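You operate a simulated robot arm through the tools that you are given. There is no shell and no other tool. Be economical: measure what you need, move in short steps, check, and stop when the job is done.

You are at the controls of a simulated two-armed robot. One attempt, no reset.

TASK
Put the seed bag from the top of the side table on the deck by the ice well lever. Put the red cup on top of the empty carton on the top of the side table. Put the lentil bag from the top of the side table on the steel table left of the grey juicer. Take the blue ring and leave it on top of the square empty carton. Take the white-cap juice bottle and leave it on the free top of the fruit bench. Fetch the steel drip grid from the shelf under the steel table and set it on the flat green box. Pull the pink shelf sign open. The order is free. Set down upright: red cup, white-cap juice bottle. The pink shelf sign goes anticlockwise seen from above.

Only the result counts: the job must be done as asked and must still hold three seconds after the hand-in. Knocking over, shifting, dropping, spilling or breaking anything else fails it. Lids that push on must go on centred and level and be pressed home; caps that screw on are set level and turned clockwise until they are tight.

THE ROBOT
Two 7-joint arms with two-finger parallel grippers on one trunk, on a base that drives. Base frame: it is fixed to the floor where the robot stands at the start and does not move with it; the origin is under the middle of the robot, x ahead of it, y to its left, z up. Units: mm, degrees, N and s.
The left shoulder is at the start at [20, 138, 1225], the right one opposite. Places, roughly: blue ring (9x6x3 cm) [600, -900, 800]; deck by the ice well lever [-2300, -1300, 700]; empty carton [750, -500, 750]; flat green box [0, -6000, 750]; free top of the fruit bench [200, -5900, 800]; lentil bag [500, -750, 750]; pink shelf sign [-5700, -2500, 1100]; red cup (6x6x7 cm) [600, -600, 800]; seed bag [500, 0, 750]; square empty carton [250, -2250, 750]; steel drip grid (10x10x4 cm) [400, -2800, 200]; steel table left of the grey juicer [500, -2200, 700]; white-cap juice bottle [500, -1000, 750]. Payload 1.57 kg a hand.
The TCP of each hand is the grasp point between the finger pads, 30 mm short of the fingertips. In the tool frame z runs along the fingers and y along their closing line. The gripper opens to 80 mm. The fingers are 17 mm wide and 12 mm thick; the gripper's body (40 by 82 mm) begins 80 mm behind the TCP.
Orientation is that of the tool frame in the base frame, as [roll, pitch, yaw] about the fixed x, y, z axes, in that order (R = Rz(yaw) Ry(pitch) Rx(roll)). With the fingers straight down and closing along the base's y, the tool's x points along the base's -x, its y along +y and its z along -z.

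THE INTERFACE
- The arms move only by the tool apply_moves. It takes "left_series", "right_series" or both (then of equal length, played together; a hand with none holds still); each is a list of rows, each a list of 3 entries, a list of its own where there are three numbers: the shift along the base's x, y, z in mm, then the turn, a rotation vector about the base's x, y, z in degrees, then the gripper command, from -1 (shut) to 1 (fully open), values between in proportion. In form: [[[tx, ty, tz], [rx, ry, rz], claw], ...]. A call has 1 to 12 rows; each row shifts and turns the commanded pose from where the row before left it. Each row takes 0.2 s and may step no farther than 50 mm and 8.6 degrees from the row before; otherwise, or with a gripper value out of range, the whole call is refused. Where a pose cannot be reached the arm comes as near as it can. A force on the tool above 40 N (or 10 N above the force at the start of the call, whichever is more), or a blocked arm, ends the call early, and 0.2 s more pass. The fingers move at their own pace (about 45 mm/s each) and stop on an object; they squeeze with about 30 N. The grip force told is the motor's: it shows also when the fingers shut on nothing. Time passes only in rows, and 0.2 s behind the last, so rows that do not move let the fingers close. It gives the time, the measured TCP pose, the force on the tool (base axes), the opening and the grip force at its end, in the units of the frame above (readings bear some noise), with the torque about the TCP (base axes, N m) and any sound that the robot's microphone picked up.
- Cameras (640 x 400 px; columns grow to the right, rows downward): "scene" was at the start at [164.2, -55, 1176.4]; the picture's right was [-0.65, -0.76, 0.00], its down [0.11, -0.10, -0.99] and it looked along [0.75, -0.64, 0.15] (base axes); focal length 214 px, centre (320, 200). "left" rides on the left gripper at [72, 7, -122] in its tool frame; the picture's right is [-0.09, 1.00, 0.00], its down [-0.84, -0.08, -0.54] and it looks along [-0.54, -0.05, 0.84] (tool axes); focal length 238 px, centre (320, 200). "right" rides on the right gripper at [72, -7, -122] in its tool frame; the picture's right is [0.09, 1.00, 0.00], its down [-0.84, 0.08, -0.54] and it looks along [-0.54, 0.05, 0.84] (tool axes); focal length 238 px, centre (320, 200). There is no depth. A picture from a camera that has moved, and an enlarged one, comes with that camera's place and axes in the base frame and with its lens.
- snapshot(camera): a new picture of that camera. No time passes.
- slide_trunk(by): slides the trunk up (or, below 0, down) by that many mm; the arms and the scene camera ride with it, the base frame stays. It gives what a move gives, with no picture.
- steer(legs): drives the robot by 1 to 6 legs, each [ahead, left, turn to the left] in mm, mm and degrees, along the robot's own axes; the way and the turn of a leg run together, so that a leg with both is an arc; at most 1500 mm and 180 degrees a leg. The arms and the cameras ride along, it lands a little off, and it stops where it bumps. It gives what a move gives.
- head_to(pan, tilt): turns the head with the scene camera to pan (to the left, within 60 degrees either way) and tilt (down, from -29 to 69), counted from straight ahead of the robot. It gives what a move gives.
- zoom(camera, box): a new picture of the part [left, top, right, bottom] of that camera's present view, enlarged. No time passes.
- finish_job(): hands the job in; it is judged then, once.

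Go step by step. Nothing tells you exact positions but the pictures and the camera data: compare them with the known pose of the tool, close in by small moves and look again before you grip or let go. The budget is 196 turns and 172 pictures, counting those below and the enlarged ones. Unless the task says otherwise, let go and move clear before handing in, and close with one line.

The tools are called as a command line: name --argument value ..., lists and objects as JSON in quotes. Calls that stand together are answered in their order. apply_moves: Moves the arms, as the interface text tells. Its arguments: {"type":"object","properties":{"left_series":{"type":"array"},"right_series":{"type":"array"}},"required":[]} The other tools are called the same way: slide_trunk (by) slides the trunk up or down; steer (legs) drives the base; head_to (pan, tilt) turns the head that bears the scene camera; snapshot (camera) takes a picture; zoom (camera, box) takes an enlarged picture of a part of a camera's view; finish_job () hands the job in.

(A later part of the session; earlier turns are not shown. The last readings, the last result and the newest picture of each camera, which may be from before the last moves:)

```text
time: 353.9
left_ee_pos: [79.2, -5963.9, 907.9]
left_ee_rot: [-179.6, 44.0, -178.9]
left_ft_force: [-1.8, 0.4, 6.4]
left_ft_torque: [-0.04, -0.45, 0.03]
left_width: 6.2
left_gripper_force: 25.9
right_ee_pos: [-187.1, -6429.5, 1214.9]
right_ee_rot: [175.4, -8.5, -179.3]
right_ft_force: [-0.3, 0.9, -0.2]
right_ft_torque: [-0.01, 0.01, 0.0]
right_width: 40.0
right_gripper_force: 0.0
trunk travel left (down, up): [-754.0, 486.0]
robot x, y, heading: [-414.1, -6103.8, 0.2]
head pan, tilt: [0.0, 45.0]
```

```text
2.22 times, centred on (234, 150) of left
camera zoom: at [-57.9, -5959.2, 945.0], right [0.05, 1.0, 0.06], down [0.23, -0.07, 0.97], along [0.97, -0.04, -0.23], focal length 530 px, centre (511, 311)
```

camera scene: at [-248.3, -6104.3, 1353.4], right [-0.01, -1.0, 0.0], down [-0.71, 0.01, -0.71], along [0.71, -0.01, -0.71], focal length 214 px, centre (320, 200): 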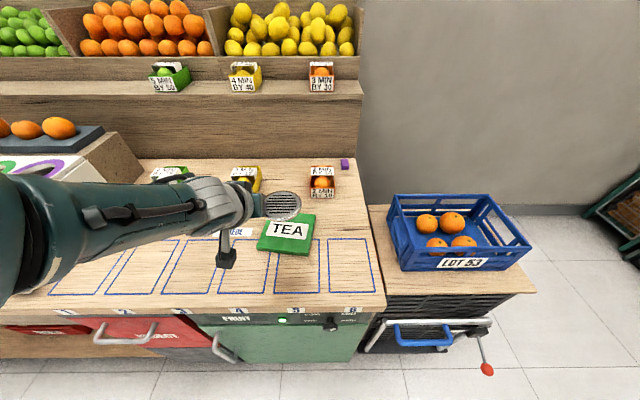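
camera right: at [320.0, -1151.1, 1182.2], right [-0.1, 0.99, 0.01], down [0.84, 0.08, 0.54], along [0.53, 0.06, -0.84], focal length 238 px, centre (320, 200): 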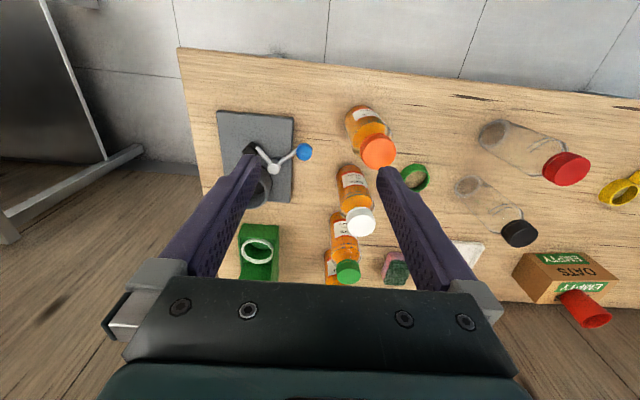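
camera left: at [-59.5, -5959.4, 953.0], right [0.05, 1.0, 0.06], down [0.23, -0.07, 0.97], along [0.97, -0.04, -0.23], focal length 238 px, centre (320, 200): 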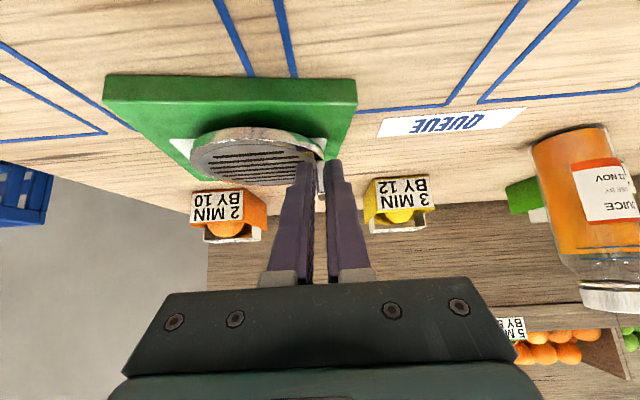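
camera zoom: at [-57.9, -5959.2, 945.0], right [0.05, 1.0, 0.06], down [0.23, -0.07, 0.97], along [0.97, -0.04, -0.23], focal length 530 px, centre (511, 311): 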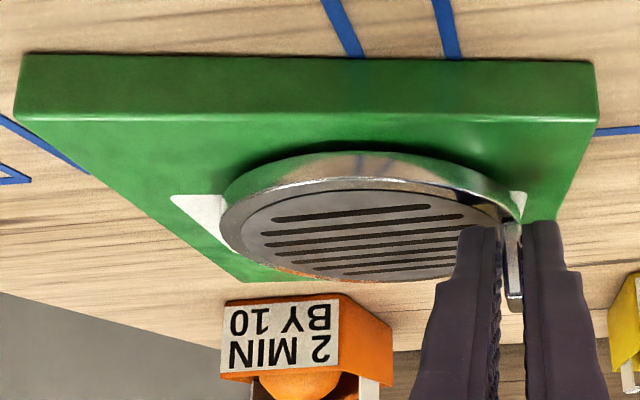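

Contact begins at the far rim. One more small step, then I open slightly and rise.

slide_trunk --by -2

apply_moves --left_series '[[[0, 0, 0], [0, 0, 0], -0.6], [[0, 0, 0], [0, 0, 0], -0.4], [[0, 0, 0], [0, 0, 0], -0.4]]'

slide_trunk --by 60

snapshot --camera "left"

```text
time: 354.5
left_ee_pos: [80.5, -5964.4, 905.9]
left_ee_rot: [-179.6, 44.1, -179.0]
left_ft_force: [-6.4, 1.1, 21.7]
left_ft_torque: [0.0, -0.78, 0.05]
left_width: 6.3
left_gripper_force: 26.7
right_ee_pos: [-187.0, -6429.1, 1212.9]
right_ee_rot: [175.3, -8.4, -179.3]
right_ft_force: [0.2, -0.1, 0.0]
right_ft_torque: [0.02, 0.05, -0.01]
right_width: 40.1
right_gripper_force: 0.1
trunk travel left (down, up): [-752.0, 488.0]
robot x, y, heading: [-416.1, -6105.2, -0.1]
head pan, tilt: [0.0, 45.0]
```

```text
time: 355.3
left_ee_pos: [77.6, -5963.1, 905.2]
left_ee_rot: [-179.8, 44.0, -178.9]
left_ft_force: [1.6, 3.7, 9.3]
left_ft_torque: [-0.03, -0.15, 0.07]
left_width: 20.6
left_gripper_force: 0.2
right_ee_pos: [-186.4, -6428.9, 1211.8]
right_ee_rot: [175.2, -8.4, -179.2]
right_ft_force: [0.6, -0.2, -0.3]
right_ft_torque: [-0.01, 0.0, 0.0]
right_width: 39.7
right_gripper_force: 0.1
trunk travel left (down, up): [-752.0, 488.0]
robot x, y, heading: [-411.9, -6101.7, 0.2]
head pan, tilt: [0.0, 45.0]
```

```text
time: 356.3
left_ee_pos: [77.7, -5963.6, 965.0]
left_ee_rot: [-179.6, 43.7, -178.7]
left_ft_force: [-0.8, 0.6, -0.3]
left_ft_torque: [0.0, 0.01, -0.01]
left_width: 24.2
left_gripper_force: 0.1
right_ee_pos: [-187.1, -6429.9, 1271.6]
right_ee_rot: [175.5, -8.4, -179.3]
right_ft_force: [-0.7, -0.1, 0.7]
right_ft_torque: [0.02, -0.01, -0.01]
right_width: 40.0
right_gripper_force: 0.1
trunk travel left (down, up): [-812.0, 428.0]
robot x, y, heading: [-415.7, -6102.2, 0.3]
head pan, tilt: [0.0, 45.0]
```

```text
47 pictures are left
camera left: at [-59.5, -5959.4, 1002.0], right [0.05, 1.0, 0.06], down [0.23, -0.07, 0.97], along [0.97, -0.04, -0.23], focal length 238 px, centre (320, 200)
```

left: 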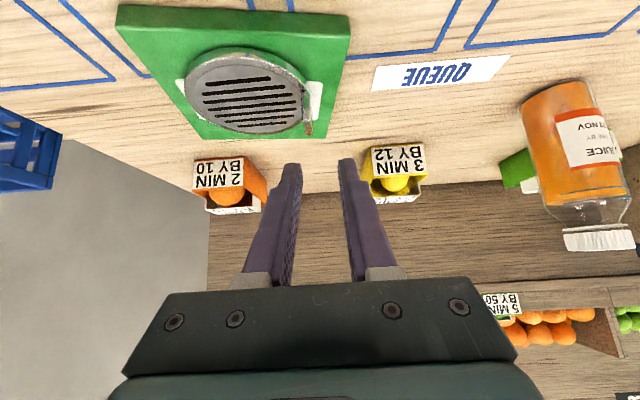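

The grid rests centred on the tea box. I back off and turn towards -x to look for the way to the pink shelf sign.

slide_trunk --by 80

steer --legs '[[-700, 0, 0], [0, 500, 0], [0, 0, 170]]'

head_to --pan -15 --tilt 5

snapshot --camera "scene"

```text
time: 357.4
left_ee_pos: [78.0, -5964.8, 1044.8]
left_ee_rot: [-179.7, 43.8, -178.8]
left_ft_force: [-0.5, -0.4, -0.6]
left_ft_torque: [0.03, -0.02, -0.02]
left_width: 24.0
left_gripper_force: 0.0
right_ee_pos: [-186.7, -6428.9, 1351.9]
right_ee_rot: [175.3, -8.3, -179.2]
right_ft_force: [0.0, 0.0, 0.9]
right_ft_torque: [-0.01, -0.01, -0.06]
right_width: 40.0
right_gripper_force: 0.1
trunk travel left (down, up): [-892.0, 348.0]
robot x, y, heading: [-418.4, -6102.0, -0.2]
head pan, tilt: [0.0, 45.0]
```

```text
time: 370.8
left_ee_pos: [-1630.0, -5672.9, 1045.1]
left_ee_rot: [-179.7, 43.8, -6.9]
left_ft_force: [-1.0, 0.1, 0.2]
left_ft_torque: [0.0, 0.01, -0.04]
left_width: 24.1
left_gripper_force: 0.0
right_ee_pos: [-1303.3, -5248.9, 1352.4]
right_ee_rot: [175.4, -8.3, -7.2]
right_ft_force: [-0.1, -0.6, 0.5]
right_ft_torque: [-0.02, -0.02, -0.04]
right_width: 39.9
right_gripper_force: 0.1
trunk travel left (down, up): [-892.0, 348.0]
robot x, y, heading: [-1124.6, -5603.6, 172.2]
head pan, tilt: [0.0, 45.0]
```

```text
time: 371.9
left_ee_pos: [-1628.4, -5673.2, 1044.6]
left_ee_rot: [-179.7, 43.8, -6.8]
left_ft_force: [0.2, 0.4, 0.4]
left_ft_torque: [-0.01, 0.01, 0.0]
left_width: 24.0
left_gripper_force: 0.0
right_ee_pos: [-1302.6, -5248.7, 1352.6]
right_ee_rot: [175.3, -8.5, -7.2]
right_ft_force: [-1.2, 0.4, -0.8]
right_ft_torque: [-0.01, -0.01, 0.0]
right_width: 40.0
right_gripper_force: 0.1
trunk travel left (down, up): [-892.0, 348.0]
robot x, y, heading: [-1121.4, -5601.7, 172.1]
head pan, tilt: [-15.0, 5.0]
```

```text
46 pictures are left
camera scene: at [-1306.7, -5554.0, 1447.3], right [0.39, 0.92, 0.0], down [0.08, -0.03, -1.0], along [-0.92, 0.39, -0.09], focal length 214 px, centre (320, 200)
```

scene: 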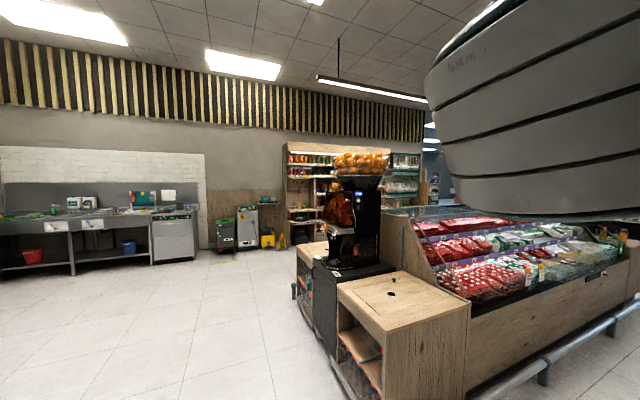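

The floor is open to the west; product shelves are beyond the second juicer. Zooming there.

zoom --camera "scene" --box '[270, 130, 430, 250]'

```text
3.33 times, centred on (350, 190) of scene
camera zoom: at [-1306.7, -5554.0, 1447.3], right [0.39, 0.92, 0.0], down [0.08, -0.03, -1.0], along [-0.92, 0.39, -0.09], focal length 715 px, centre (220, 233)
```

zoom: 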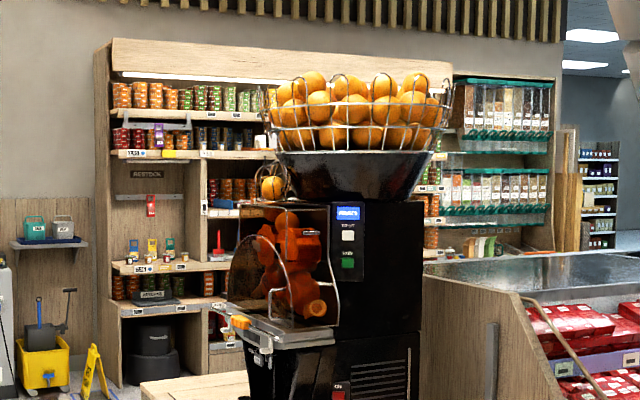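

I drive west along the open floor and look at the shelves from closer.

steer --legs '[[1500, 0, 0], [1300, 0, 0]]'

head_to --pan -40 --tilt 5

snapshot --camera "scene"

```text
time: 385.4
left_ee_pos: [-4400.8, -5240.9, 1044.3]
left_ee_rot: [-179.7, 43.8, -8.0]
left_ft_force: [0.0, -0.2, 0.4]
left_ft_torque: [-0.03, 0.03, 0.03]
left_width: 23.8
left_gripper_force: 0.0
right_ee_pos: [-4065.5, -4823.7, 1353.0]
right_ee_rot: [175.5, -8.4, -8.2]
right_ft_force: [-0.2, 0.1, 0.2]
right_ft_torque: [-0.02, -0.01, 0.01]
right_width: 39.7
right_gripper_force: 0.0
trunk travel left (down, up): [-892.0, 348.0]
robot x, y, heading: [-3892.1, -5178.4, 170.9]
head pan, tilt: [-15.0, 5.0]
```

```text
time: 386.3
left_ee_pos: [-4399.7, -5240.6, 1044.0]
left_ee_rot: [-179.7, 43.8, -7.9]
left_ft_force: [0.1, 1.2, 0.9]
left_ft_torque: [-0.02, -0.01, 0.0]
left_width: 23.7
left_gripper_force: 0.1
right_ee_pos: [-4066.9, -4824.1, 1352.0]
right_ee_rot: [175.5, -8.3, -8.3]
right_ft_force: [-0.6, 0.3, 0.4]
right_ft_torque: [0.0, -0.01, 0.0]
right_width: 39.8
right_gripper_force: 0.1
trunk travel left (down, up): [-892.0, 348.0]
robot x, y, heading: [-3890.6, -5178.7, 171.1]
head pan, tilt: [-40.0, 5.0]
```

```text
44 pictures are left
camera scene: at [-4052.0, -5096.7, 1447.4], right [0.75, 0.66, 0.0], down [0.06, -0.07, -1.0], along [-0.66, 0.75, -0.09], focal length 214 px, centre (320, 200)
```

scene: 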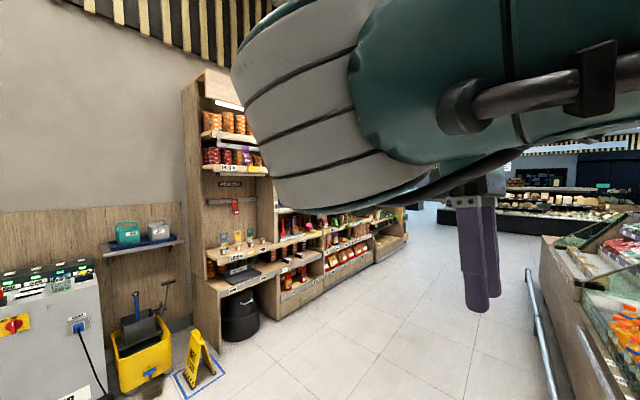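

Shelf wall runs along x ≈ -5800, and a counter rail at x ≈ -3750. I drive up the middle of that aisle to y ≈ -2830, facing the shelf.

steer --legs '[[0, 0, 9], [650, 0, 0], [0, -1500, 0], [0, -850, 0]]'

head_to --pan 0 --tilt 10

snapshot --camera "scene"

```text
time: 401.6
left_ee_pos: [-5005.7, -2986.7, 1044.0]
left_ee_rot: [-179.6, 43.8, 0.2]
left_ft_force: [0.9, -0.2, -0.3]
left_ft_torque: [0.01, 0.0, 0.02]
left_width: 24.0
left_gripper_force: 0.0
right_ee_pos: [-4732.7, -2526.1, 1352.4]
right_ee_rot: [175.4, -8.5, -0.1]
right_ft_force: [0.0, -0.3, 0.4]
right_ft_torque: [0.0, 0.0, -0.02]
right_width: 40.1
right_gripper_force: 0.0
trunk travel left (down, up): [-892.0, 348.0]
robot x, y, heading: [-4515.5, -2856.5, 179.0]
head pan, tilt: [-40.0, 5.0]
```

```text
time: 402.7
left_ee_pos: [-5004.6, -2986.6, 1043.9]
left_ee_rot: [-179.7, 43.8, 0.2]
left_ft_force: [0.3, -0.2, 0.1]
left_ft_torque: [-0.01, -0.02, 0.02]
left_width: 23.9
left_gripper_force: 0.1
right_ee_pos: [-4731.9, -2525.6, 1352.9]
right_ee_rot: [175.4, -8.4, -0.3]
right_ft_force: [0.7, -0.3, -0.1]
right_ft_torque: [-0.01, 0.03, 0.01]
right_width: 39.9
right_gripper_force: 0.1
trunk travel left (down, up): [-892.0, 348.0]
robot x, y, heading: [-4512.7, -2853.0, 179.1]
head pan, tilt: [0.0, 10.0]
```

```text
43 pictures are left
camera scene: at [-4703.6, -2852.9, 1439.4], right [0.02, 1.0, 0.0], down [0.17, 0.0, -0.98], along [-0.98, 0.01, -0.17], focal length 214 px, centre (320, 200)
```

scene: 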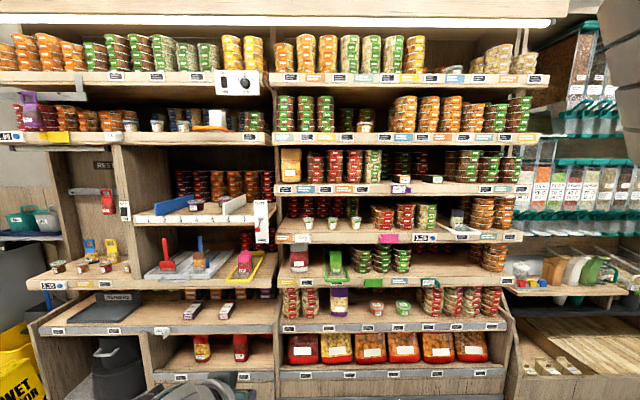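

A pink sign sits on a shelf edge near pixel (388, 238). Zooming.

zoom --camera "scene" --box '[340, 205, 436, 265]'

zoom --camera "scene" --box '[120, 120, 440, 320]'

```text
6.67 times, centred on (388, 235) of scene
camera zoom: at [-4703.6, -2852.9, 1439.4], right [0.02, 1.0, 0.0], down [0.17, 0.0, -0.98], along [-0.98, 0.01, -0.17], focal length 1430 px, centre (-133, -33)
```

zoom: 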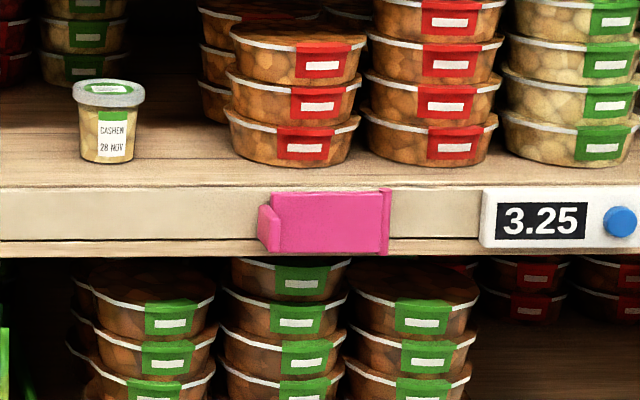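

```text
2.00 times, centred on (280, 220) of scene
camera zoom: at [-4703.6, -2852.9, 1439.4], right [0.02, 1.0, 0.0], down [0.17, 0.0, -0.98], along [-0.98, 0.01, -0.17], focal length 429 px, centre (400, 160)
```

zoom: 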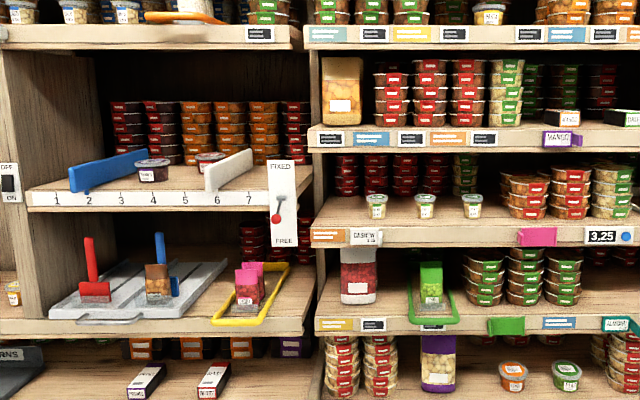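

The sign lies flat on the shelf edge: hinge at its right (+y) end, pull flange at its left end, so pulling the left end outwards is anticlockwise. I move closer to triangulate, tilting the left hand more forward.

steer --legs '[[0, -400, 1], [250, 0, 0]]'

apply_moves --left_series '[[[0, 0, 10], [0, 7.5, 0], 0], [[0, 0, 10], [0, 7.5, 0], 0], [[0, 0, 10], [0, 7.5, 0], 0], [[0, 0, 10], [0, 7.5, 0], 0], [[0, 0, 0], [0, 0, 0], 0]]'

head_to --pan 0 --tilt 20

snapshot --camera "scene"

snapshot --camera "left"

```text
time: 406.6
left_ee_pos: [-5252.7, -2602.1, 1043.9]
left_ee_rot: [-179.7, 43.8, 1.1]
left_ft_force: [0.3, 0.0, -0.1]
left_ft_torque: [-0.02, 0.0, 0.02]
left_width: 24.1
left_gripper_force: 0.0
right_ee_pos: [-4986.3, -2136.4, 1351.2]
right_ee_rot: [175.4, -8.6, 0.7]
right_ft_force: [0.0, 0.0, 0.6]
right_ft_torque: [-0.04, -0.02, -0.02]
right_width: 39.7
right_gripper_force: 0.1
trunk travel left (down, up): [-892.0, 348.0]
robot x, y, heading: [-4759.0, -2464.0, -179.9]
head pan, tilt: [0.0, 10.0]
```

```text
time: 407.8
left_ee_pos: [-5250.2, -2605.3, 1071.1]
left_ee_rot: [179.1, 65.8, 1.6]
left_ft_force: [0.7, 0.8, -0.2]
left_ft_torque: [0.0, 0.02, 0.0]
left_width: 40.2
left_gripper_force: 0.0
left hand out of reach, approached as far as the arm can: row 2, 3
right_ee_pos: [-4986.9, -2137.0, 1352.1]
right_ee_rot: [175.3, -8.4, 0.7]
right_ft_force: [-0.7, -0.3, -0.1]
right_ft_torque: [0.01, 0.01, 0.0]
right_width: 39.8
right_gripper_force: 0.0
trunk travel left (down, up): [-892.0, 348.0]
robot x, y, heading: [-4760.0, -2463.3, -180.0]
head pan, tilt: [0.0, 10.0]
```

```text
time: 408.5
left_ee_pos: [-5249.1, -2605.2, 1070.8]
left_ee_rot: [179.3, 65.7, 1.7]
left_ft_force: [-0.4, 0.3, 0.0]
left_ft_torque: [0.02, 0.07, 0.04]
left_width: 40.0
left_gripper_force: 0.0
right_ee_pos: [-4986.5, -2138.1, 1352.0]
right_ee_rot: [175.4, -8.5, 0.7]
right_ft_force: [0.0, 0.2, 0.4]
right_ft_torque: [0.01, 0.03, 0.02]
right_width: 40.0
right_gripper_force: 0.1
trunk travel left (down, up): [-892.0, 348.0]
robot x, y, heading: [-4759.1, -2464.9, -179.9]
head pan, tilt: [0.0, 20.0]
```

```text
40 pictures are left
camera scene: at [-4952.7, -2463.6, 1423.1], right [0.0, 1.0, 0.0], down [0.34, 0.0, -0.94], along [-0.94, 0.0, -0.34], focal length 214 px, centre (320, 200)
```

scene: 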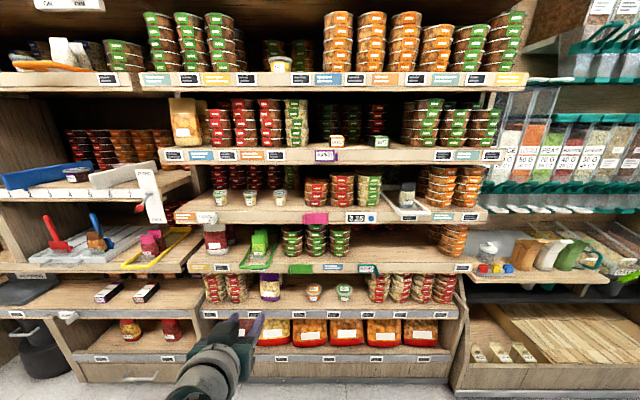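

```text
39 pictures are left
camera left: at [-5109.4, -2605.4, 1054.9], right [0.0, -1.0, 0.09], down [0.15, 0.09, 0.99], along [-0.99, 0.01, 0.15], focal length 238 px, centre (320, 200)
```

left: 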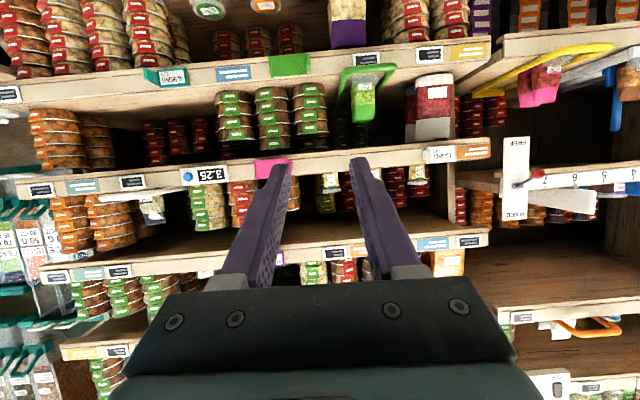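

Triangulated: sign centre (-5745, -2483, 1054), about 95 mm long; free flange near y = -2532, hinge near y = -2440. I move the left hand to just in front of the flange.

steer --legs '[[0, -73, 0], [370, 0, 0]]'

snapshot --camera "left"

head_to --pan 10 --tilt 35

snapshot --camera "scene"

```text
time: 411.5
left_ee_pos: [-5622.5, -2531.8, 1071.2]
left_ee_rot: [179.4, 65.7, 1.9]
left_ft_force: [0.1, 0.0, 0.6]
left_ft_torque: [0.0, 0.04, -0.01]
left_width: 40.1
left_gripper_force: 0.1
right_ee_pos: [-5361.5, -2065.1, 1351.0]
right_ee_rot: [175.4, -8.5, 0.7]
right_ft_force: [-0.5, 0.0, -0.5]
right_ft_torque: [0.03, 0.01, 0.01]
right_width: 39.8
right_gripper_force: 0.0
trunk travel left (down, up): [-892.0, 348.0]
robot x, y, heading: [-5135.8, -2388.0, -179.9]
head pan, tilt: [0.0, 20.0]
```

```text
38 pictures are left
camera left: at [-5482.9, -2533.0, 1054.8], right [0.0, -1.0, 0.09], down [0.15, 0.09, 0.99], along [-0.99, 0.01, 0.15], focal length 238 px, centre (320, 200)
```

left: 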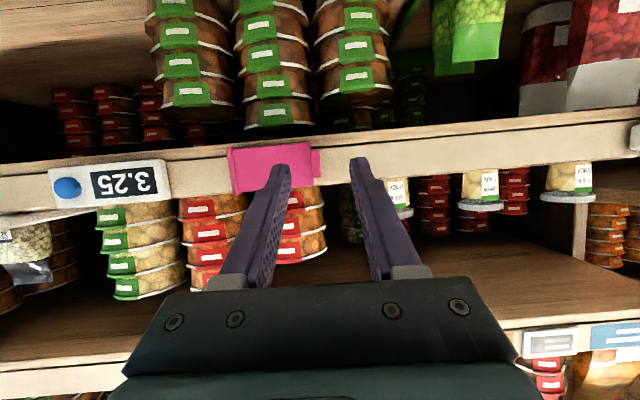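

```text
time: 412.3
left_ee_pos: [-5623.4, -2533.4, 1071.3]
left_ee_rot: [179.3, 65.7, 1.8]
left_ft_force: [0.5, 0.1, -0.1]
left_ft_torque: [0.0, 0.01, -0.02]
left_width: 39.8
left_gripper_force: 0.1
right_ee_pos: [-5361.2, -2064.6, 1351.5]
right_ee_rot: [175.3, -8.6, 0.7]
right_ft_force: [-0.3, 0.9, 0.3]
right_ft_torque: [-0.02, -0.02, -0.03]
right_width: 39.6
right_gripper_force: 0.1
trunk travel left (down, up): [-892.0, 348.0]
robot x, y, heading: [-5132.9, -2391.2, -179.8]
head pan, tilt: [10.0, 35.0]
```

```text
37 pictures are left
camera scene: at [-5320.1, -2406.4, 1399.3], right [-0.18, 0.98, 0.0], down [0.56, 0.1, -0.82], along [-0.81, -0.14, -0.57], focal length 214 px, centre (320, 200)
```

scene: 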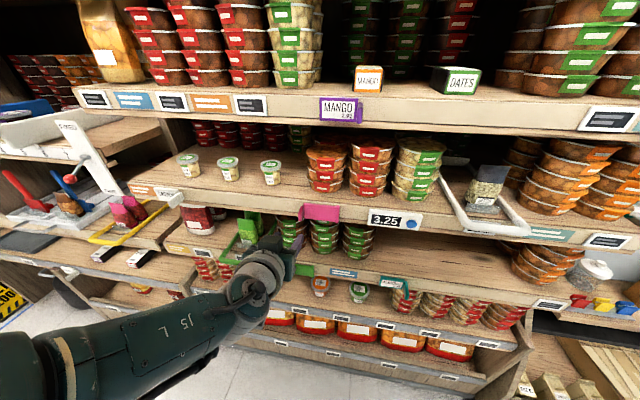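

zoom --camera "scene" --box '[280, 185, 376, 245]'

zoom --camera "left" --box '[200, 120, 392, 240]'

```text
6.67 times, centred on (328, 215) of scene
camera zoom: at [-5320.1, -2406.4, 1399.3], right [-0.18, 0.98, 0.0], down [0.56, 0.1, -0.82], along [-0.81, -0.14, -0.57], focal length 1430 px, centre (267, 100)
```

zoom: 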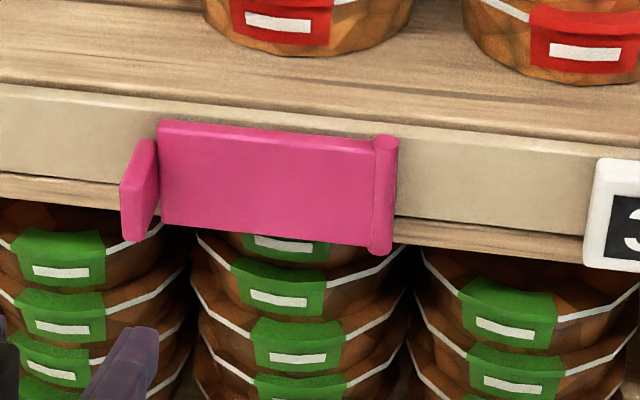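

```text
3.33 times, centred on (296, 180) of left
camera zoom: at [-5483.0, -2533.0, 1054.8], right [0.0, -1.0, 0.09], down [0.15, 0.09, 0.99], along [-0.99, 0.01, 0.15], focal length 794 px, centre (400, 267)
```

zoom: 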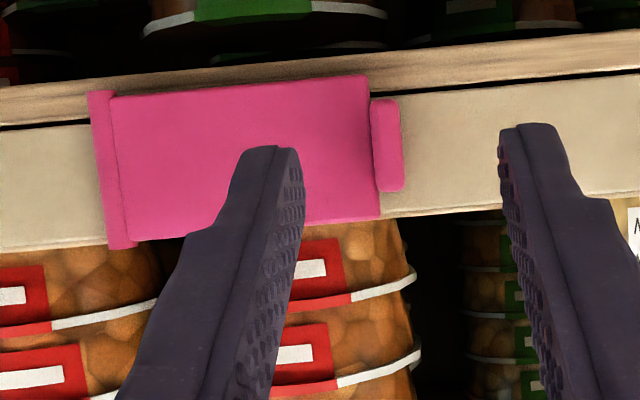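

The flange sticks out and lies in line with my finger gap. I lower 5 mm and move in 72 mm, then look.

slide_trunk --by -6

steer --legs '[[72, 0, 0]]'

snapshot --camera "left"

snapshot --camera "scene"

```text
time: 412.8
left_ee_pos: [-5623.5, -2533.2, 1065.0]
left_ee_rot: [179.4, 65.7, 1.9]
left_ft_force: [0.0, -0.7, -0.8]
left_ft_torque: [0.04, -0.01, -0.04]
left_width: 40.2
left_gripper_force: 0.1
right_ee_pos: [-5361.0, -2065.1, 1345.2]
right_ee_rot: [175.4, -8.5, 0.7]
right_ft_force: [0.0, -0.3, -0.9]
right_ft_torque: [0.01, 0.0, -0.02]
right_width: 39.9
right_gripper_force: 0.1
trunk travel left (down, up): [-886.0, 354.0]
robot x, y, heading: [-5130.3, -2394.6, -179.4]
head pan, tilt: [10.0, 35.0]
```

```text
time: 413.8
left_ee_pos: [-5696.2, -2532.4, 1064.7]
left_ee_rot: [179.4, 65.8, 1.8]
left_ft_force: [-0.2, -0.7, -0.7]
left_ft_torque: [0.02, 0.01, 0.0]
left_width: 40.0
left_gripper_force: 0.0
right_ee_pos: [-5433.4, -2065.2, 1345.9]
right_ee_rot: [175.4, -8.4, 0.7]
right_ft_force: [0.5, -0.5, -0.2]
right_ft_torque: [-0.02, -0.03, 0.02]
right_width: 39.9
right_gripper_force: 0.2
trunk travel left (down, up): [-886.0, 354.0]
robot x, y, heading: [-5206.3, -2390.4, -179.9]
head pan, tilt: [10.0, 35.0]
```

```text
34 pictures are left
camera left: at [-5555.6, -2533.5, 1048.7], right [0.01, -1.0, 0.09], down [0.15, 0.09, 0.99], along [-0.99, 0.01, 0.14], focal length 238 px, centre (320, 200)
```

left: 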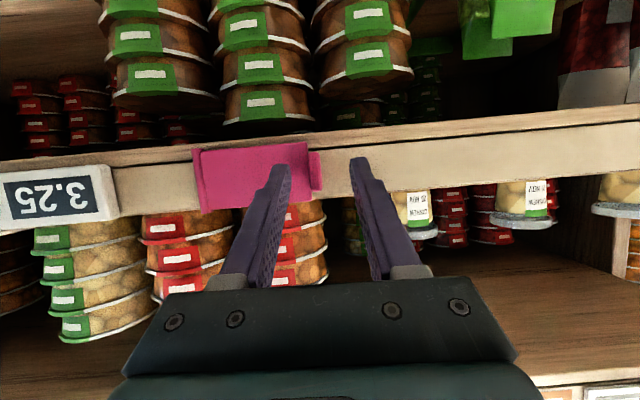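

```text
33 pictures are left
camera scene: at [-5393.0, -2406.7, 1393.2], right [-0.18, 0.98, 0.0], down [0.56, 0.1, -0.82], along [-0.81, -0.14, -0.57], focal length 214 px, centre (320, 200)
```

scene: 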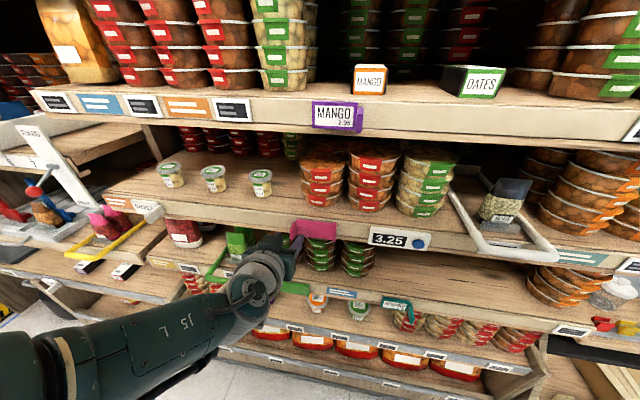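

Fingertips straddle the flange already (plate at x ≈ -5738). I go in 8 mm and close.

steer --legs '[[8, 0, 0]]'

apply_moves --left_series '[[[0, 0, 0], [0, 0, 0], -1], [[0, 0, 0], [0, 0, 0], -1], [[0, 0, 0], [0, 0, 0], -1], [[0, 0, 0], [0, 0, 0], -1]]'

snapshot --camera "left"

```text
time: 414.6
left_ee_pos: [-5704.0, -2533.2, 1064.4]
left_ee_rot: [179.3, 65.8, 1.9]
left_ft_force: [-0.4, -0.7, 0.6]
left_ft_torque: [-0.01, 0.0, 0.02]
left_width: 39.9
left_gripper_force: 0.1
right_ee_pos: [-5441.4, -2065.0, 1346.3]
right_ee_rot: [175.3, -8.5, 0.8]
right_ft_force: [-0.6, 0.0, 0.4]
right_ft_torque: [0.01, 0.0, 0.0]
right_width: 39.9
right_gripper_force: 0.0
trunk travel left (down, up): [-886.0, 354.0]
robot x, y, heading: [-5213.2, -2391.0, -179.8]
head pan, tilt: [10.0, 35.0]
```

```text
time: 415.6
left_ee_pos: [-5704.1, -2529.2, 1063.8]
left_ee_rot: [179.7, 65.8, 2.1]
left_ft_force: [0.4, 11.7, 2.5]
left_ft_torque: [0.13, -0.29, -0.59]
left_width: 9.0
left_gripper_force: 27.1
right_ee_pos: [-5441.1, -2063.7, 1347.1]
right_ee_rot: [175.6, -8.5, 0.8]
right_ft_force: [-0.1, 0.4, 0.9]
right_ft_torque: [0.0, 0.04, 0.01]
right_width: 40.1
right_gripper_force: 0.2
trunk travel left (down, up): [-886.0, 354.0]
robot x, y, heading: [-5211.6, -2390.8, -180.1]
head pan, tilt: [10.0, 35.0]
```

```text
32 pictures are left
camera left: at [-5563.7, -2530.6, 1048.8], right [0.0, -1.0, 0.09], down [0.15, 0.09, 0.99], along [-0.99, 0.01, 0.15], focal length 238 px, centre (320, 200)
```

left: 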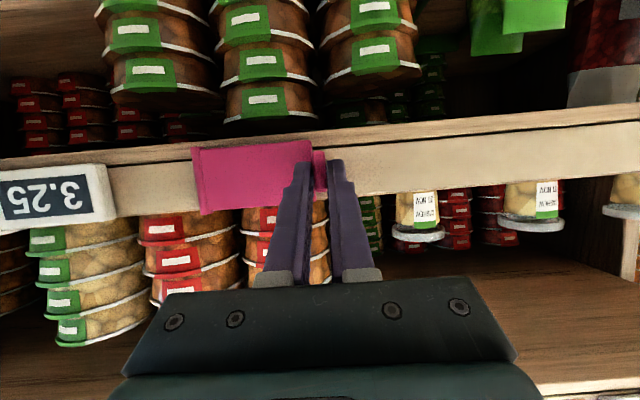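

Flange gripped. I swing it on an arc about the hinge at about (-5736, -2438), turning the hand with it, first 24°.

apply_moves --left_series '[[[6.3, 2.4, 0], [0, 0, 4], -1], [[6.1, 2.9, 0], [0, 0, 4], -1], [[5.9, 3.3, 0], [0, 0, 4], -1], [[5.6, 3.7, 0], [0, 0, 4], -1], [[5.3, 4.1, 0], [0, 0, 4], -1], [[5, 4.5, 0], [0, 0, 4], -1]]'

snapshot --camera "scene"

```text
time: 416.6
left_ee_pos: [-5678.5, -2513.8, 1065.6]
left_ee_rot: [-179.0, 64.8, 17.5]
left_ft_force: [-7.2, 10.6, -9.5]
left_ft_torque: [-0.07, -0.3, -0.2]
left_width: 8.9
left_gripper_force: 27.4
left hand out of reach, approached as far as the arm can: row 4
right_ee_pos: [-5441.3, -2063.9, 1347.1]
right_ee_rot: [175.4, -8.4, 0.6]
right_ft_force: [0.5, -0.8, -0.2]
right_ft_torque: [-0.01, -0.03, 0.03]
right_width: 39.9
right_gripper_force: 0.1
trunk travel left (down, up): [-886.0, 354.0]
robot x, y, heading: [-5211.7, -2393.8, -179.6]
head pan, tilt: [10.0, 35.0]
stopped in row 5 (left hand): the force on the tool passed its limit at 42 N (the readings are from after the stop); the commanded pose is now the measured one
```

```text
31 pictures are left
camera scene: at [-5401.4, -2405.0, 1393.2], right [-0.17, 0.98, 0.0], down [0.56, 0.1, -0.82], along [-0.81, -0.14, -0.57], focal length 214 px, centre (320, 200)
```

scene: 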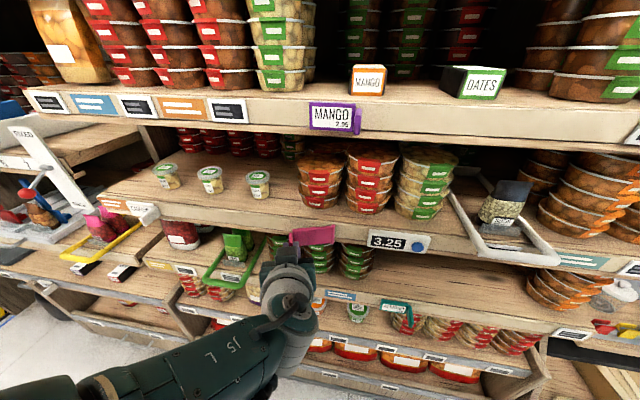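

It opened about 16°. I continue the arc a little more.

apply_moves --left_series '[[[5, 4, 0], [0, 0, 3], -1], [[5, 4, 0], [0, 0, 3], -1], [[5, 4.5, 0], [0, 0, 3], -1], [[4.5, 5, 0], [0, 0, 3], -1], [[4.5, 5, 0], [0, 0, 3], -1]]'

zoom --camera "scene" --box '[230, 190, 390, 290]'

```text
time: 417.4
left_ee_pos: [-5666.7, -2502.6, 1071.7]
left_ee_rot: [-177.6, 64.4, 25.3]
left_ft_force: [-10.0, 9.9, -10.5]
left_ft_torque: [-0.02, -0.31, -0.29]
left_width: 9.2
left_gripper_force: 27.8
left hand out of reach, approached as far as the arm can: row 2, 3
right_ee_pos: [-5441.7, -2063.3, 1347.0]
right_ee_rot: [175.5, -8.4, 0.5]
right_ft_force: [-0.3, -0.1, 0.2]
right_ft_torque: [-0.02, -0.01, -0.01]
right_width: 40.2
right_gripper_force: 0.1
trunk travel left (down, up): [-886.0, 354.0]
robot x, y, heading: [-5214.1, -2390.4, 179.9]
head pan, tilt: [10.0, 35.0]
stopped in row 3 (left hand): the force on the tool passed its limit at 48 N (the readings are from after the stop); the commanded pose is now the measured one
```

```text
4.00 times, centred on (310, 240) of scene
camera zoom: at [-5401.9, -2404.5, 1393.5], right [-0.17, 0.98, 0.0], down [0.56, 0.1, -0.82], along [-0.81, -0.14, -0.57], focal length 858 px, centre (360, 40)
```

zoom: 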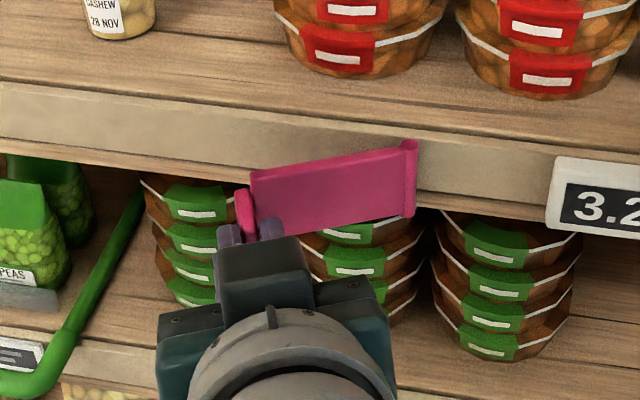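

Opened about 25°; the arm can't follow the arc further, so I release, come out, and will push the sign further from its left/behind side with closed fingers.

apply_moves --left_series '[[[0, 0, 0], [0, 0, 0], -0.5], [[0, 0, 0], [0, 0, 0], -0.4], [[0, 0, 0], [0, 0, 0], -0.4]]'

steer --legs '[[-75, 0, 0], [0, 50, 0]]'

apply_moves --left_series '[[[-5, 0, 0], [0, 0, -6.5], -1], [[-5, 0, 0], [0, 0, -6.5], -1], [[-5, 0, 0], [0, 0, -6.5], -1], [[-5, 0, 0], [0, 0, -6.5], -1], [[0, 0, 0], [0, 0, 0], -1]]'

snapshot --camera "left"

snapshot --camera "scene"

```text
time: 418.2
left_ee_pos: [-5665.9, -2507.5, 1072.9]
left_ee_rot: [-178.3, 64.6, 25.1]
left_ft_force: [0.0, 0.4, 0.1]
left_ft_torque: [-0.01, 0.01, -0.02]
left_width: 24.1
left_gripper_force: 0.0
right_ee_pos: [-5440.7, -2064.5, 1346.4]
right_ee_rot: [175.3, -8.5, 0.7]
right_ft_force: [-0.7, 0.9, -0.6]
right_ft_torque: [0.0, 0.0, -0.01]
right_width: 40.2
right_gripper_force: 0.0
trunk travel left (down, up): [-886.0, 354.0]
robot x, y, heading: [-5215.7, -2391.7, -180.1]
head pan, tilt: [10.0, 35.0]
```

```text
time: 419.7
left_ee_pos: [-5592.1, -2556.4, 1071.9]
left_ee_rot: [-178.2, 64.6, 25.1]
left_ft_force: [-0.3, -0.8, -0.2]
left_ft_torque: [0.01, -0.02, 0.04]
left_width: 24.2
left_gripper_force: 0.1
right_ee_pos: [-5367.7, -2112.6, 1345.6]
right_ee_rot: [175.4, -8.4, 0.8]
right_ft_force: [0.3, -0.8, 0.4]
right_ft_torque: [-0.02, 0.02, 0.01]
right_width: 39.9
right_gripper_force: 0.1
trunk travel left (down, up): [-886.0, 354.0]
robot x, y, heading: [-5143.2, -2437.5, -179.9]
head pan, tilt: [10.0, 35.0]
```

```text
time: 420.9
left_ee_pos: [-5611.2, -2557.0, 1071.9]
left_ee_rot: [-178.3, 64.6, -1.0]
left_ft_force: [-0.2, -0.3, -0.2]
left_ft_torque: [-0.02, 0.0, -0.03]
left_width: 0.2
left_gripper_force: 21.0
right_ee_pos: [-5367.9, -2113.7, 1345.2]
right_ee_rot: [175.5, -8.4, 0.5]
right_ft_force: [-1.1, 0.1, -0.2]
right_ft_torque: [-0.01, 0.03, 0.01]
right_width: 40.0
right_gripper_force: 0.1
trunk travel left (down, up): [-886.0, 354.0]
robot x, y, heading: [-5140.1, -2440.8, -180.2]
head pan, tilt: [10.0, 35.0]
```

```text
29 pictures are left
camera left: at [-5472.3, -2569.0, 1058.6], right [-0.08, -0.99, 0.07], down [0.13, 0.06, 0.99], along [-0.99, 0.09, 0.13], focal length 238 px, centre (320, 200)
```

left: 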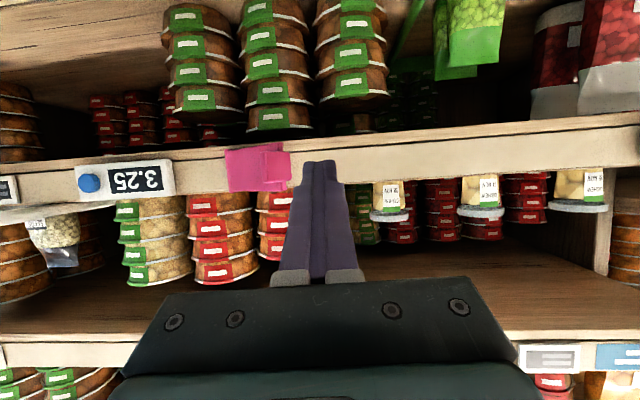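

```text
28 pictures are left
camera scene: at [-5327.7, -2455.1, 1393.2], right [-0.17, 0.98, 0.0], down [0.56, 0.1, -0.82], along [-0.81, -0.14, -0.57], focal length 214 px, centre (320, 200)
```

scene: 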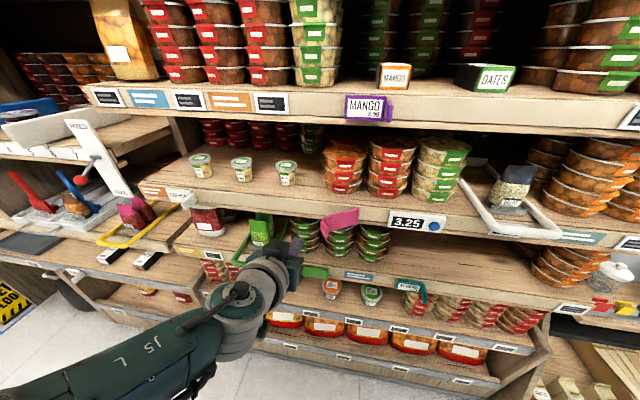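

The sign stays partly open and my closed fingers are left of it. I move in 70 mm and push to the right (+y).

steer --legs '[[70, 0, 0], [0, -55, 0]]'

snapshot --camera "left"

zoom --camera "scene" --box '[230, 180, 390, 280]'

```text
time: 422.5
left_ee_pos: [-5682.8, -2532.9, 1071.9]
left_ee_rot: [179.0, 64.7, -1.0]
left_ft_force: [2.9, -4.5, 4.0]
left_ft_torque: [0.02, 0.04, 0.08]
left_width: 0.0
left_gripper_force: 21.3
right_ee_pos: [-5438.6, -2073.0, 1345.5]
right_ee_rot: [175.3, -8.4, 0.8]
right_ft_force: [0.4, -0.8, -0.8]
right_ft_torque: [0.01, 0.01, 0.02]
right_width: 39.8
right_gripper_force: 0.0
trunk travel left (down, up): [-886.0, 354.0]
robot x, y, heading: [-5212.5, -2397.9, -179.6]
head pan, tilt: [10.0, 35.0]
stopped in leg 2: the force on the tool passed its limit at 53 N (the readings are from after the stop); the commanded pose is now the measured one
```

```text
27 pictures are left
camera left: at [-5542.3, -2539.9, 1057.8], right [-0.04, -0.99, 0.09], down [0.13, 0.09, 0.99], along [-0.99, 0.05, 0.13], focal length 238 px, centre (320, 200)
```

left: 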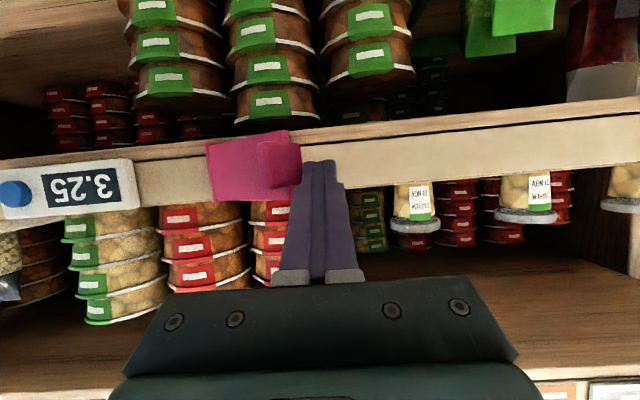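

```text
4.00 times, centred on (310, 230) of scene
camera zoom: at [-5397.2, -2413.8, 1393.1], right [-0.18, 0.98, 0.0], down [0.56, 0.1, -0.82], along [-0.81, -0.15, -0.57], focal length 858 px, centre (360, 80)
```

zoom: 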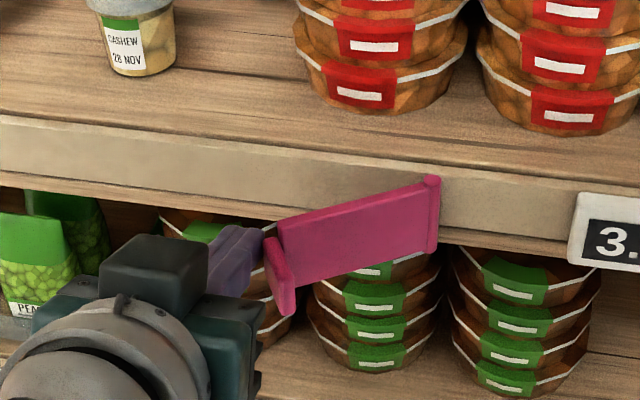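

The straight push has a poor lever. I shift left a little, yaw the fingers 34° so the tips hook to the right behind the free end, then push outward.

steer --legs '[[0, 22, 0]]'

apply_moves --left_series '[[[-3, -3, -2], [0, 0, -6.8], -1], [[-3, -3, -2], [0, 0, -6.8], -1], [[-3, -3, -2], [0, 0, -6.8], -1], [[-3, -3, 0], [0, 0, -6.8], -1], [[-3, -3, 0], [0, 0, -6.8], -1], [[0, 0, 0], [0, 0, 0], -1]]'

zoom --camera "scene" --box '[210, 180, 402, 300]'

```text
time: 423.3
left_ee_pos: [-5682.2, -2551.1, 1071.1]
left_ee_rot: [179.3, 64.7, -0.9]
left_ft_force: [0.3, 0.4, 0.0]
left_ft_torque: [0.0, -0.01, 0.03]
left_width: 0.0
left_gripper_force: 21.5
right_ee_pos: [-5438.1, -2093.6, 1346.0]
right_ee_rot: [175.5, -8.4, 0.8]
right_ft_force: [0.2, -0.5, -0.1]
right_ft_torque: [-0.04, 0.01, 0.01]
right_width: 39.9
right_gripper_force: 0.1
trunk travel left (down, up): [-886.0, 354.0]
robot x, y, heading: [-5211.7, -2419.2, -179.7]
head pan, tilt: [10.0, 35.0]
```

```text
time: 424.7
left_ee_pos: [-5693.3, -2562.3, 1065.9]
left_ee_rot: [179.3, 64.7, -21.4]
left_ft_force: [-0.6, 0.0, 1.0]
left_ft_torque: [-0.01, -0.01, 0.02]
left_width: 0.0
left_gripper_force: 21.6
left hand out of reach, approached as far as the arm can: row 4, 5
right_ee_pos: [-5437.6, -2094.2, 1345.5]
right_ee_rot: [175.4, -8.4, 0.8]
right_ft_force: [-0.3, -0.7, 0.4]
right_ft_torque: [-0.03, 0.0, 0.04]
right_width: 39.9
right_gripper_force: 0.0
trunk travel left (down, up): [-886.0, 354.0]
robot x, y, heading: [-5206.0, -2419.2, -179.9]
head pan, tilt: [10.0, 35.0]
```

```text
3.33 times, centred on (306, 240) of scene
camera zoom: at [-5397.2, -2435.2, 1393.2], right [-0.18, 0.98, 0.0], down [0.56, 0.1, -0.82], along [-0.81, -0.15, -0.57], focal length 715 px, centre (367, 67)
```

zoom: 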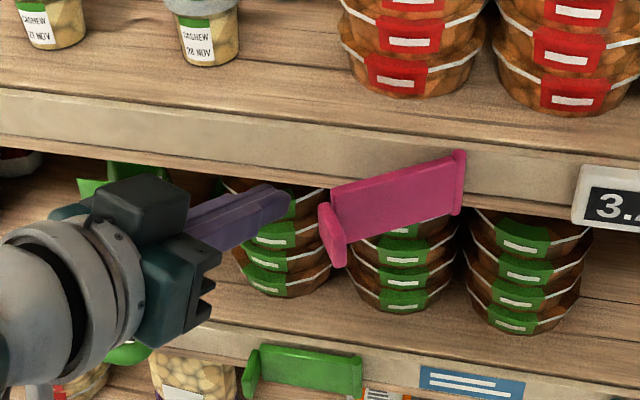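

The tips now point behind the free end. I push right 45 mm, then combine with backing.

steer --legs '[[0, -30, 0], [-12, -25, 0]]'

zoom --camera "scene" --box '[210, 180, 402, 300]'

```text
time: 425.9
left_ee_pos: [-5680.2, -2507.7, 1065.7]
left_ee_rot: [179.2, 64.7, -21.3]
left_ft_force: [0.1, -0.2, 0.7]
left_ft_torque: [0.02, -0.03, -0.03]
left_width: 0.0
left_gripper_force: 21.5
right_ee_pos: [-5425.7, -2039.1, 1345.8]
right_ee_rot: [175.4, -8.5, 0.8]
right_ft_force: [-0.1, -1.0, 0.9]
right_ft_torque: [0.01, -0.01, 0.01]
right_width: 39.9
right_gripper_force: 0.1
trunk travel left (down, up): [-886.0, 354.0]
robot x, y, heading: [-5194.6, -2366.4, -179.8]
head pan, tilt: [10.0, 35.0]
```

```text
3.33 times, centred on (306, 240) of scene
camera zoom: at [-5385.4, -2380.5, 1393.2], right [-0.18, 0.98, 0.0], down [0.56, 0.1, -0.82], along [-0.81, -0.14, -0.57], focal length 715 px, centre (367, 67)
```

zoom: 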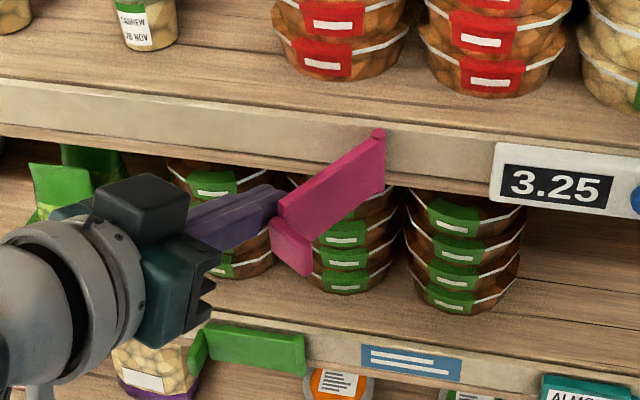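

It swings open nicely (about 50°). I continue pushing right.

steer --legs '[[-5, -25, 0], [-5, -25, 0]]'

zoom --camera "scene" --box '[210, 180, 402, 300]'

```text
time: 427.1
left_ee_pos: [-5671.4, -2481.6, 1064.5]
left_ee_rot: [178.7, 64.7, -21.5]
left_ft_force: [17.2, -6.2, 15.6]
left_ft_torque: [0.21, -0.13, -0.22]
left_width: 0.0
left_gripper_force: 20.8
right_ee_pos: [-5418.9, -2010.2, 1345.3]
right_ee_rot: [175.3, -8.4, 0.8]
right_ft_force: [-0.3, 0.1, -0.4]
right_ft_torque: [-0.02, -0.01, 0.02]
right_width: 40.3
right_gripper_force: 0.1
trunk travel left (down, up): [-886.0, 354.0]
robot x, y, heading: [-5187.6, -2333.1, -179.9]
head pan, tilt: [10.0, 35.0]
stopped in leg 2: the force on the tool passed its limit at 45 N (the readings are from after the stop); the commanded pose is now the measured one
```

```text
3.33 times, centred on (306, 240) of scene
camera zoom: at [-5377.4, -2351.6, 1392.8], right [-0.18, 0.98, 0.0], down [0.57, 0.1, -0.82], along [-0.81, -0.15, -0.57], focal length 715 px, centre (367, 67)
```

zoom: 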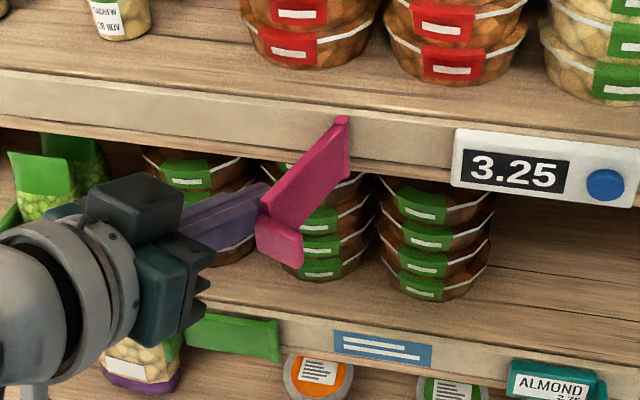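

It's about 60° open; the tip is pressing near the hinge. I draw back 28 mm and push right again nearer the free end.

steer --legs '[[-28, 5, 0], [0, -35, 0], [-5, -25, 0]]'

zoom --camera "scene" --box '[210, 180, 402, 300]'

```text
time: 428.8
left_ee_pos: [-5644.8, -2461.2, 1064.2]
left_ee_rot: [176.5, 64.3, -21.7]
left_ft_force: [1.8, -6.3, 2.5]
left_ft_torque: [0.02, 0.05, 0.11]
left_width: 0.2
left_gripper_force: 21.8
right_ee_pos: [-5392.1, -1970.8, 1345.5]
right_ee_rot: [175.3, -8.4, 1.0]
right_ft_force: [-0.4, 0.5, -0.5]
right_ft_torque: [0.0, 0.01, -0.02]
right_width: 40.0
right_gripper_force: 0.1
trunk travel left (down, up): [-886.0, 354.0]
robot x, y, heading: [-5159.4, -2296.7, -179.8]
head pan, tilt: [10.0, 35.0]
stopped in leg 3: the force on the tool passed its limit at 45 N (the readings are from after the stop); the commanded pose is now the measured one
```

```text
3.33 times, centred on (306, 240) of scene
camera zoom: at [-5348.8, -2311.5, 1393.2], right [-0.18, 0.98, 0.0], down [0.56, 0.1, -0.82], along [-0.81, -0.15, -0.57], focal length 715 px, centre (367, 67)
```

zoom: 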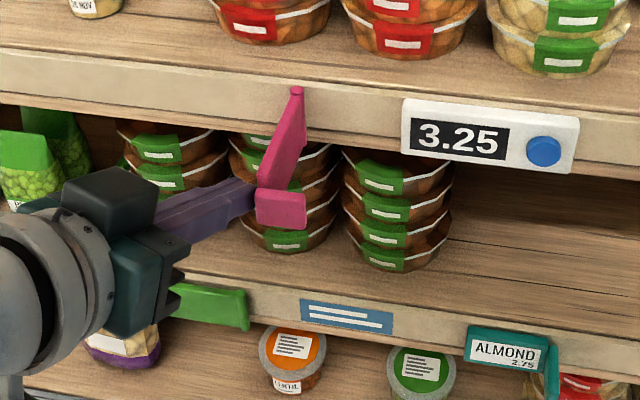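

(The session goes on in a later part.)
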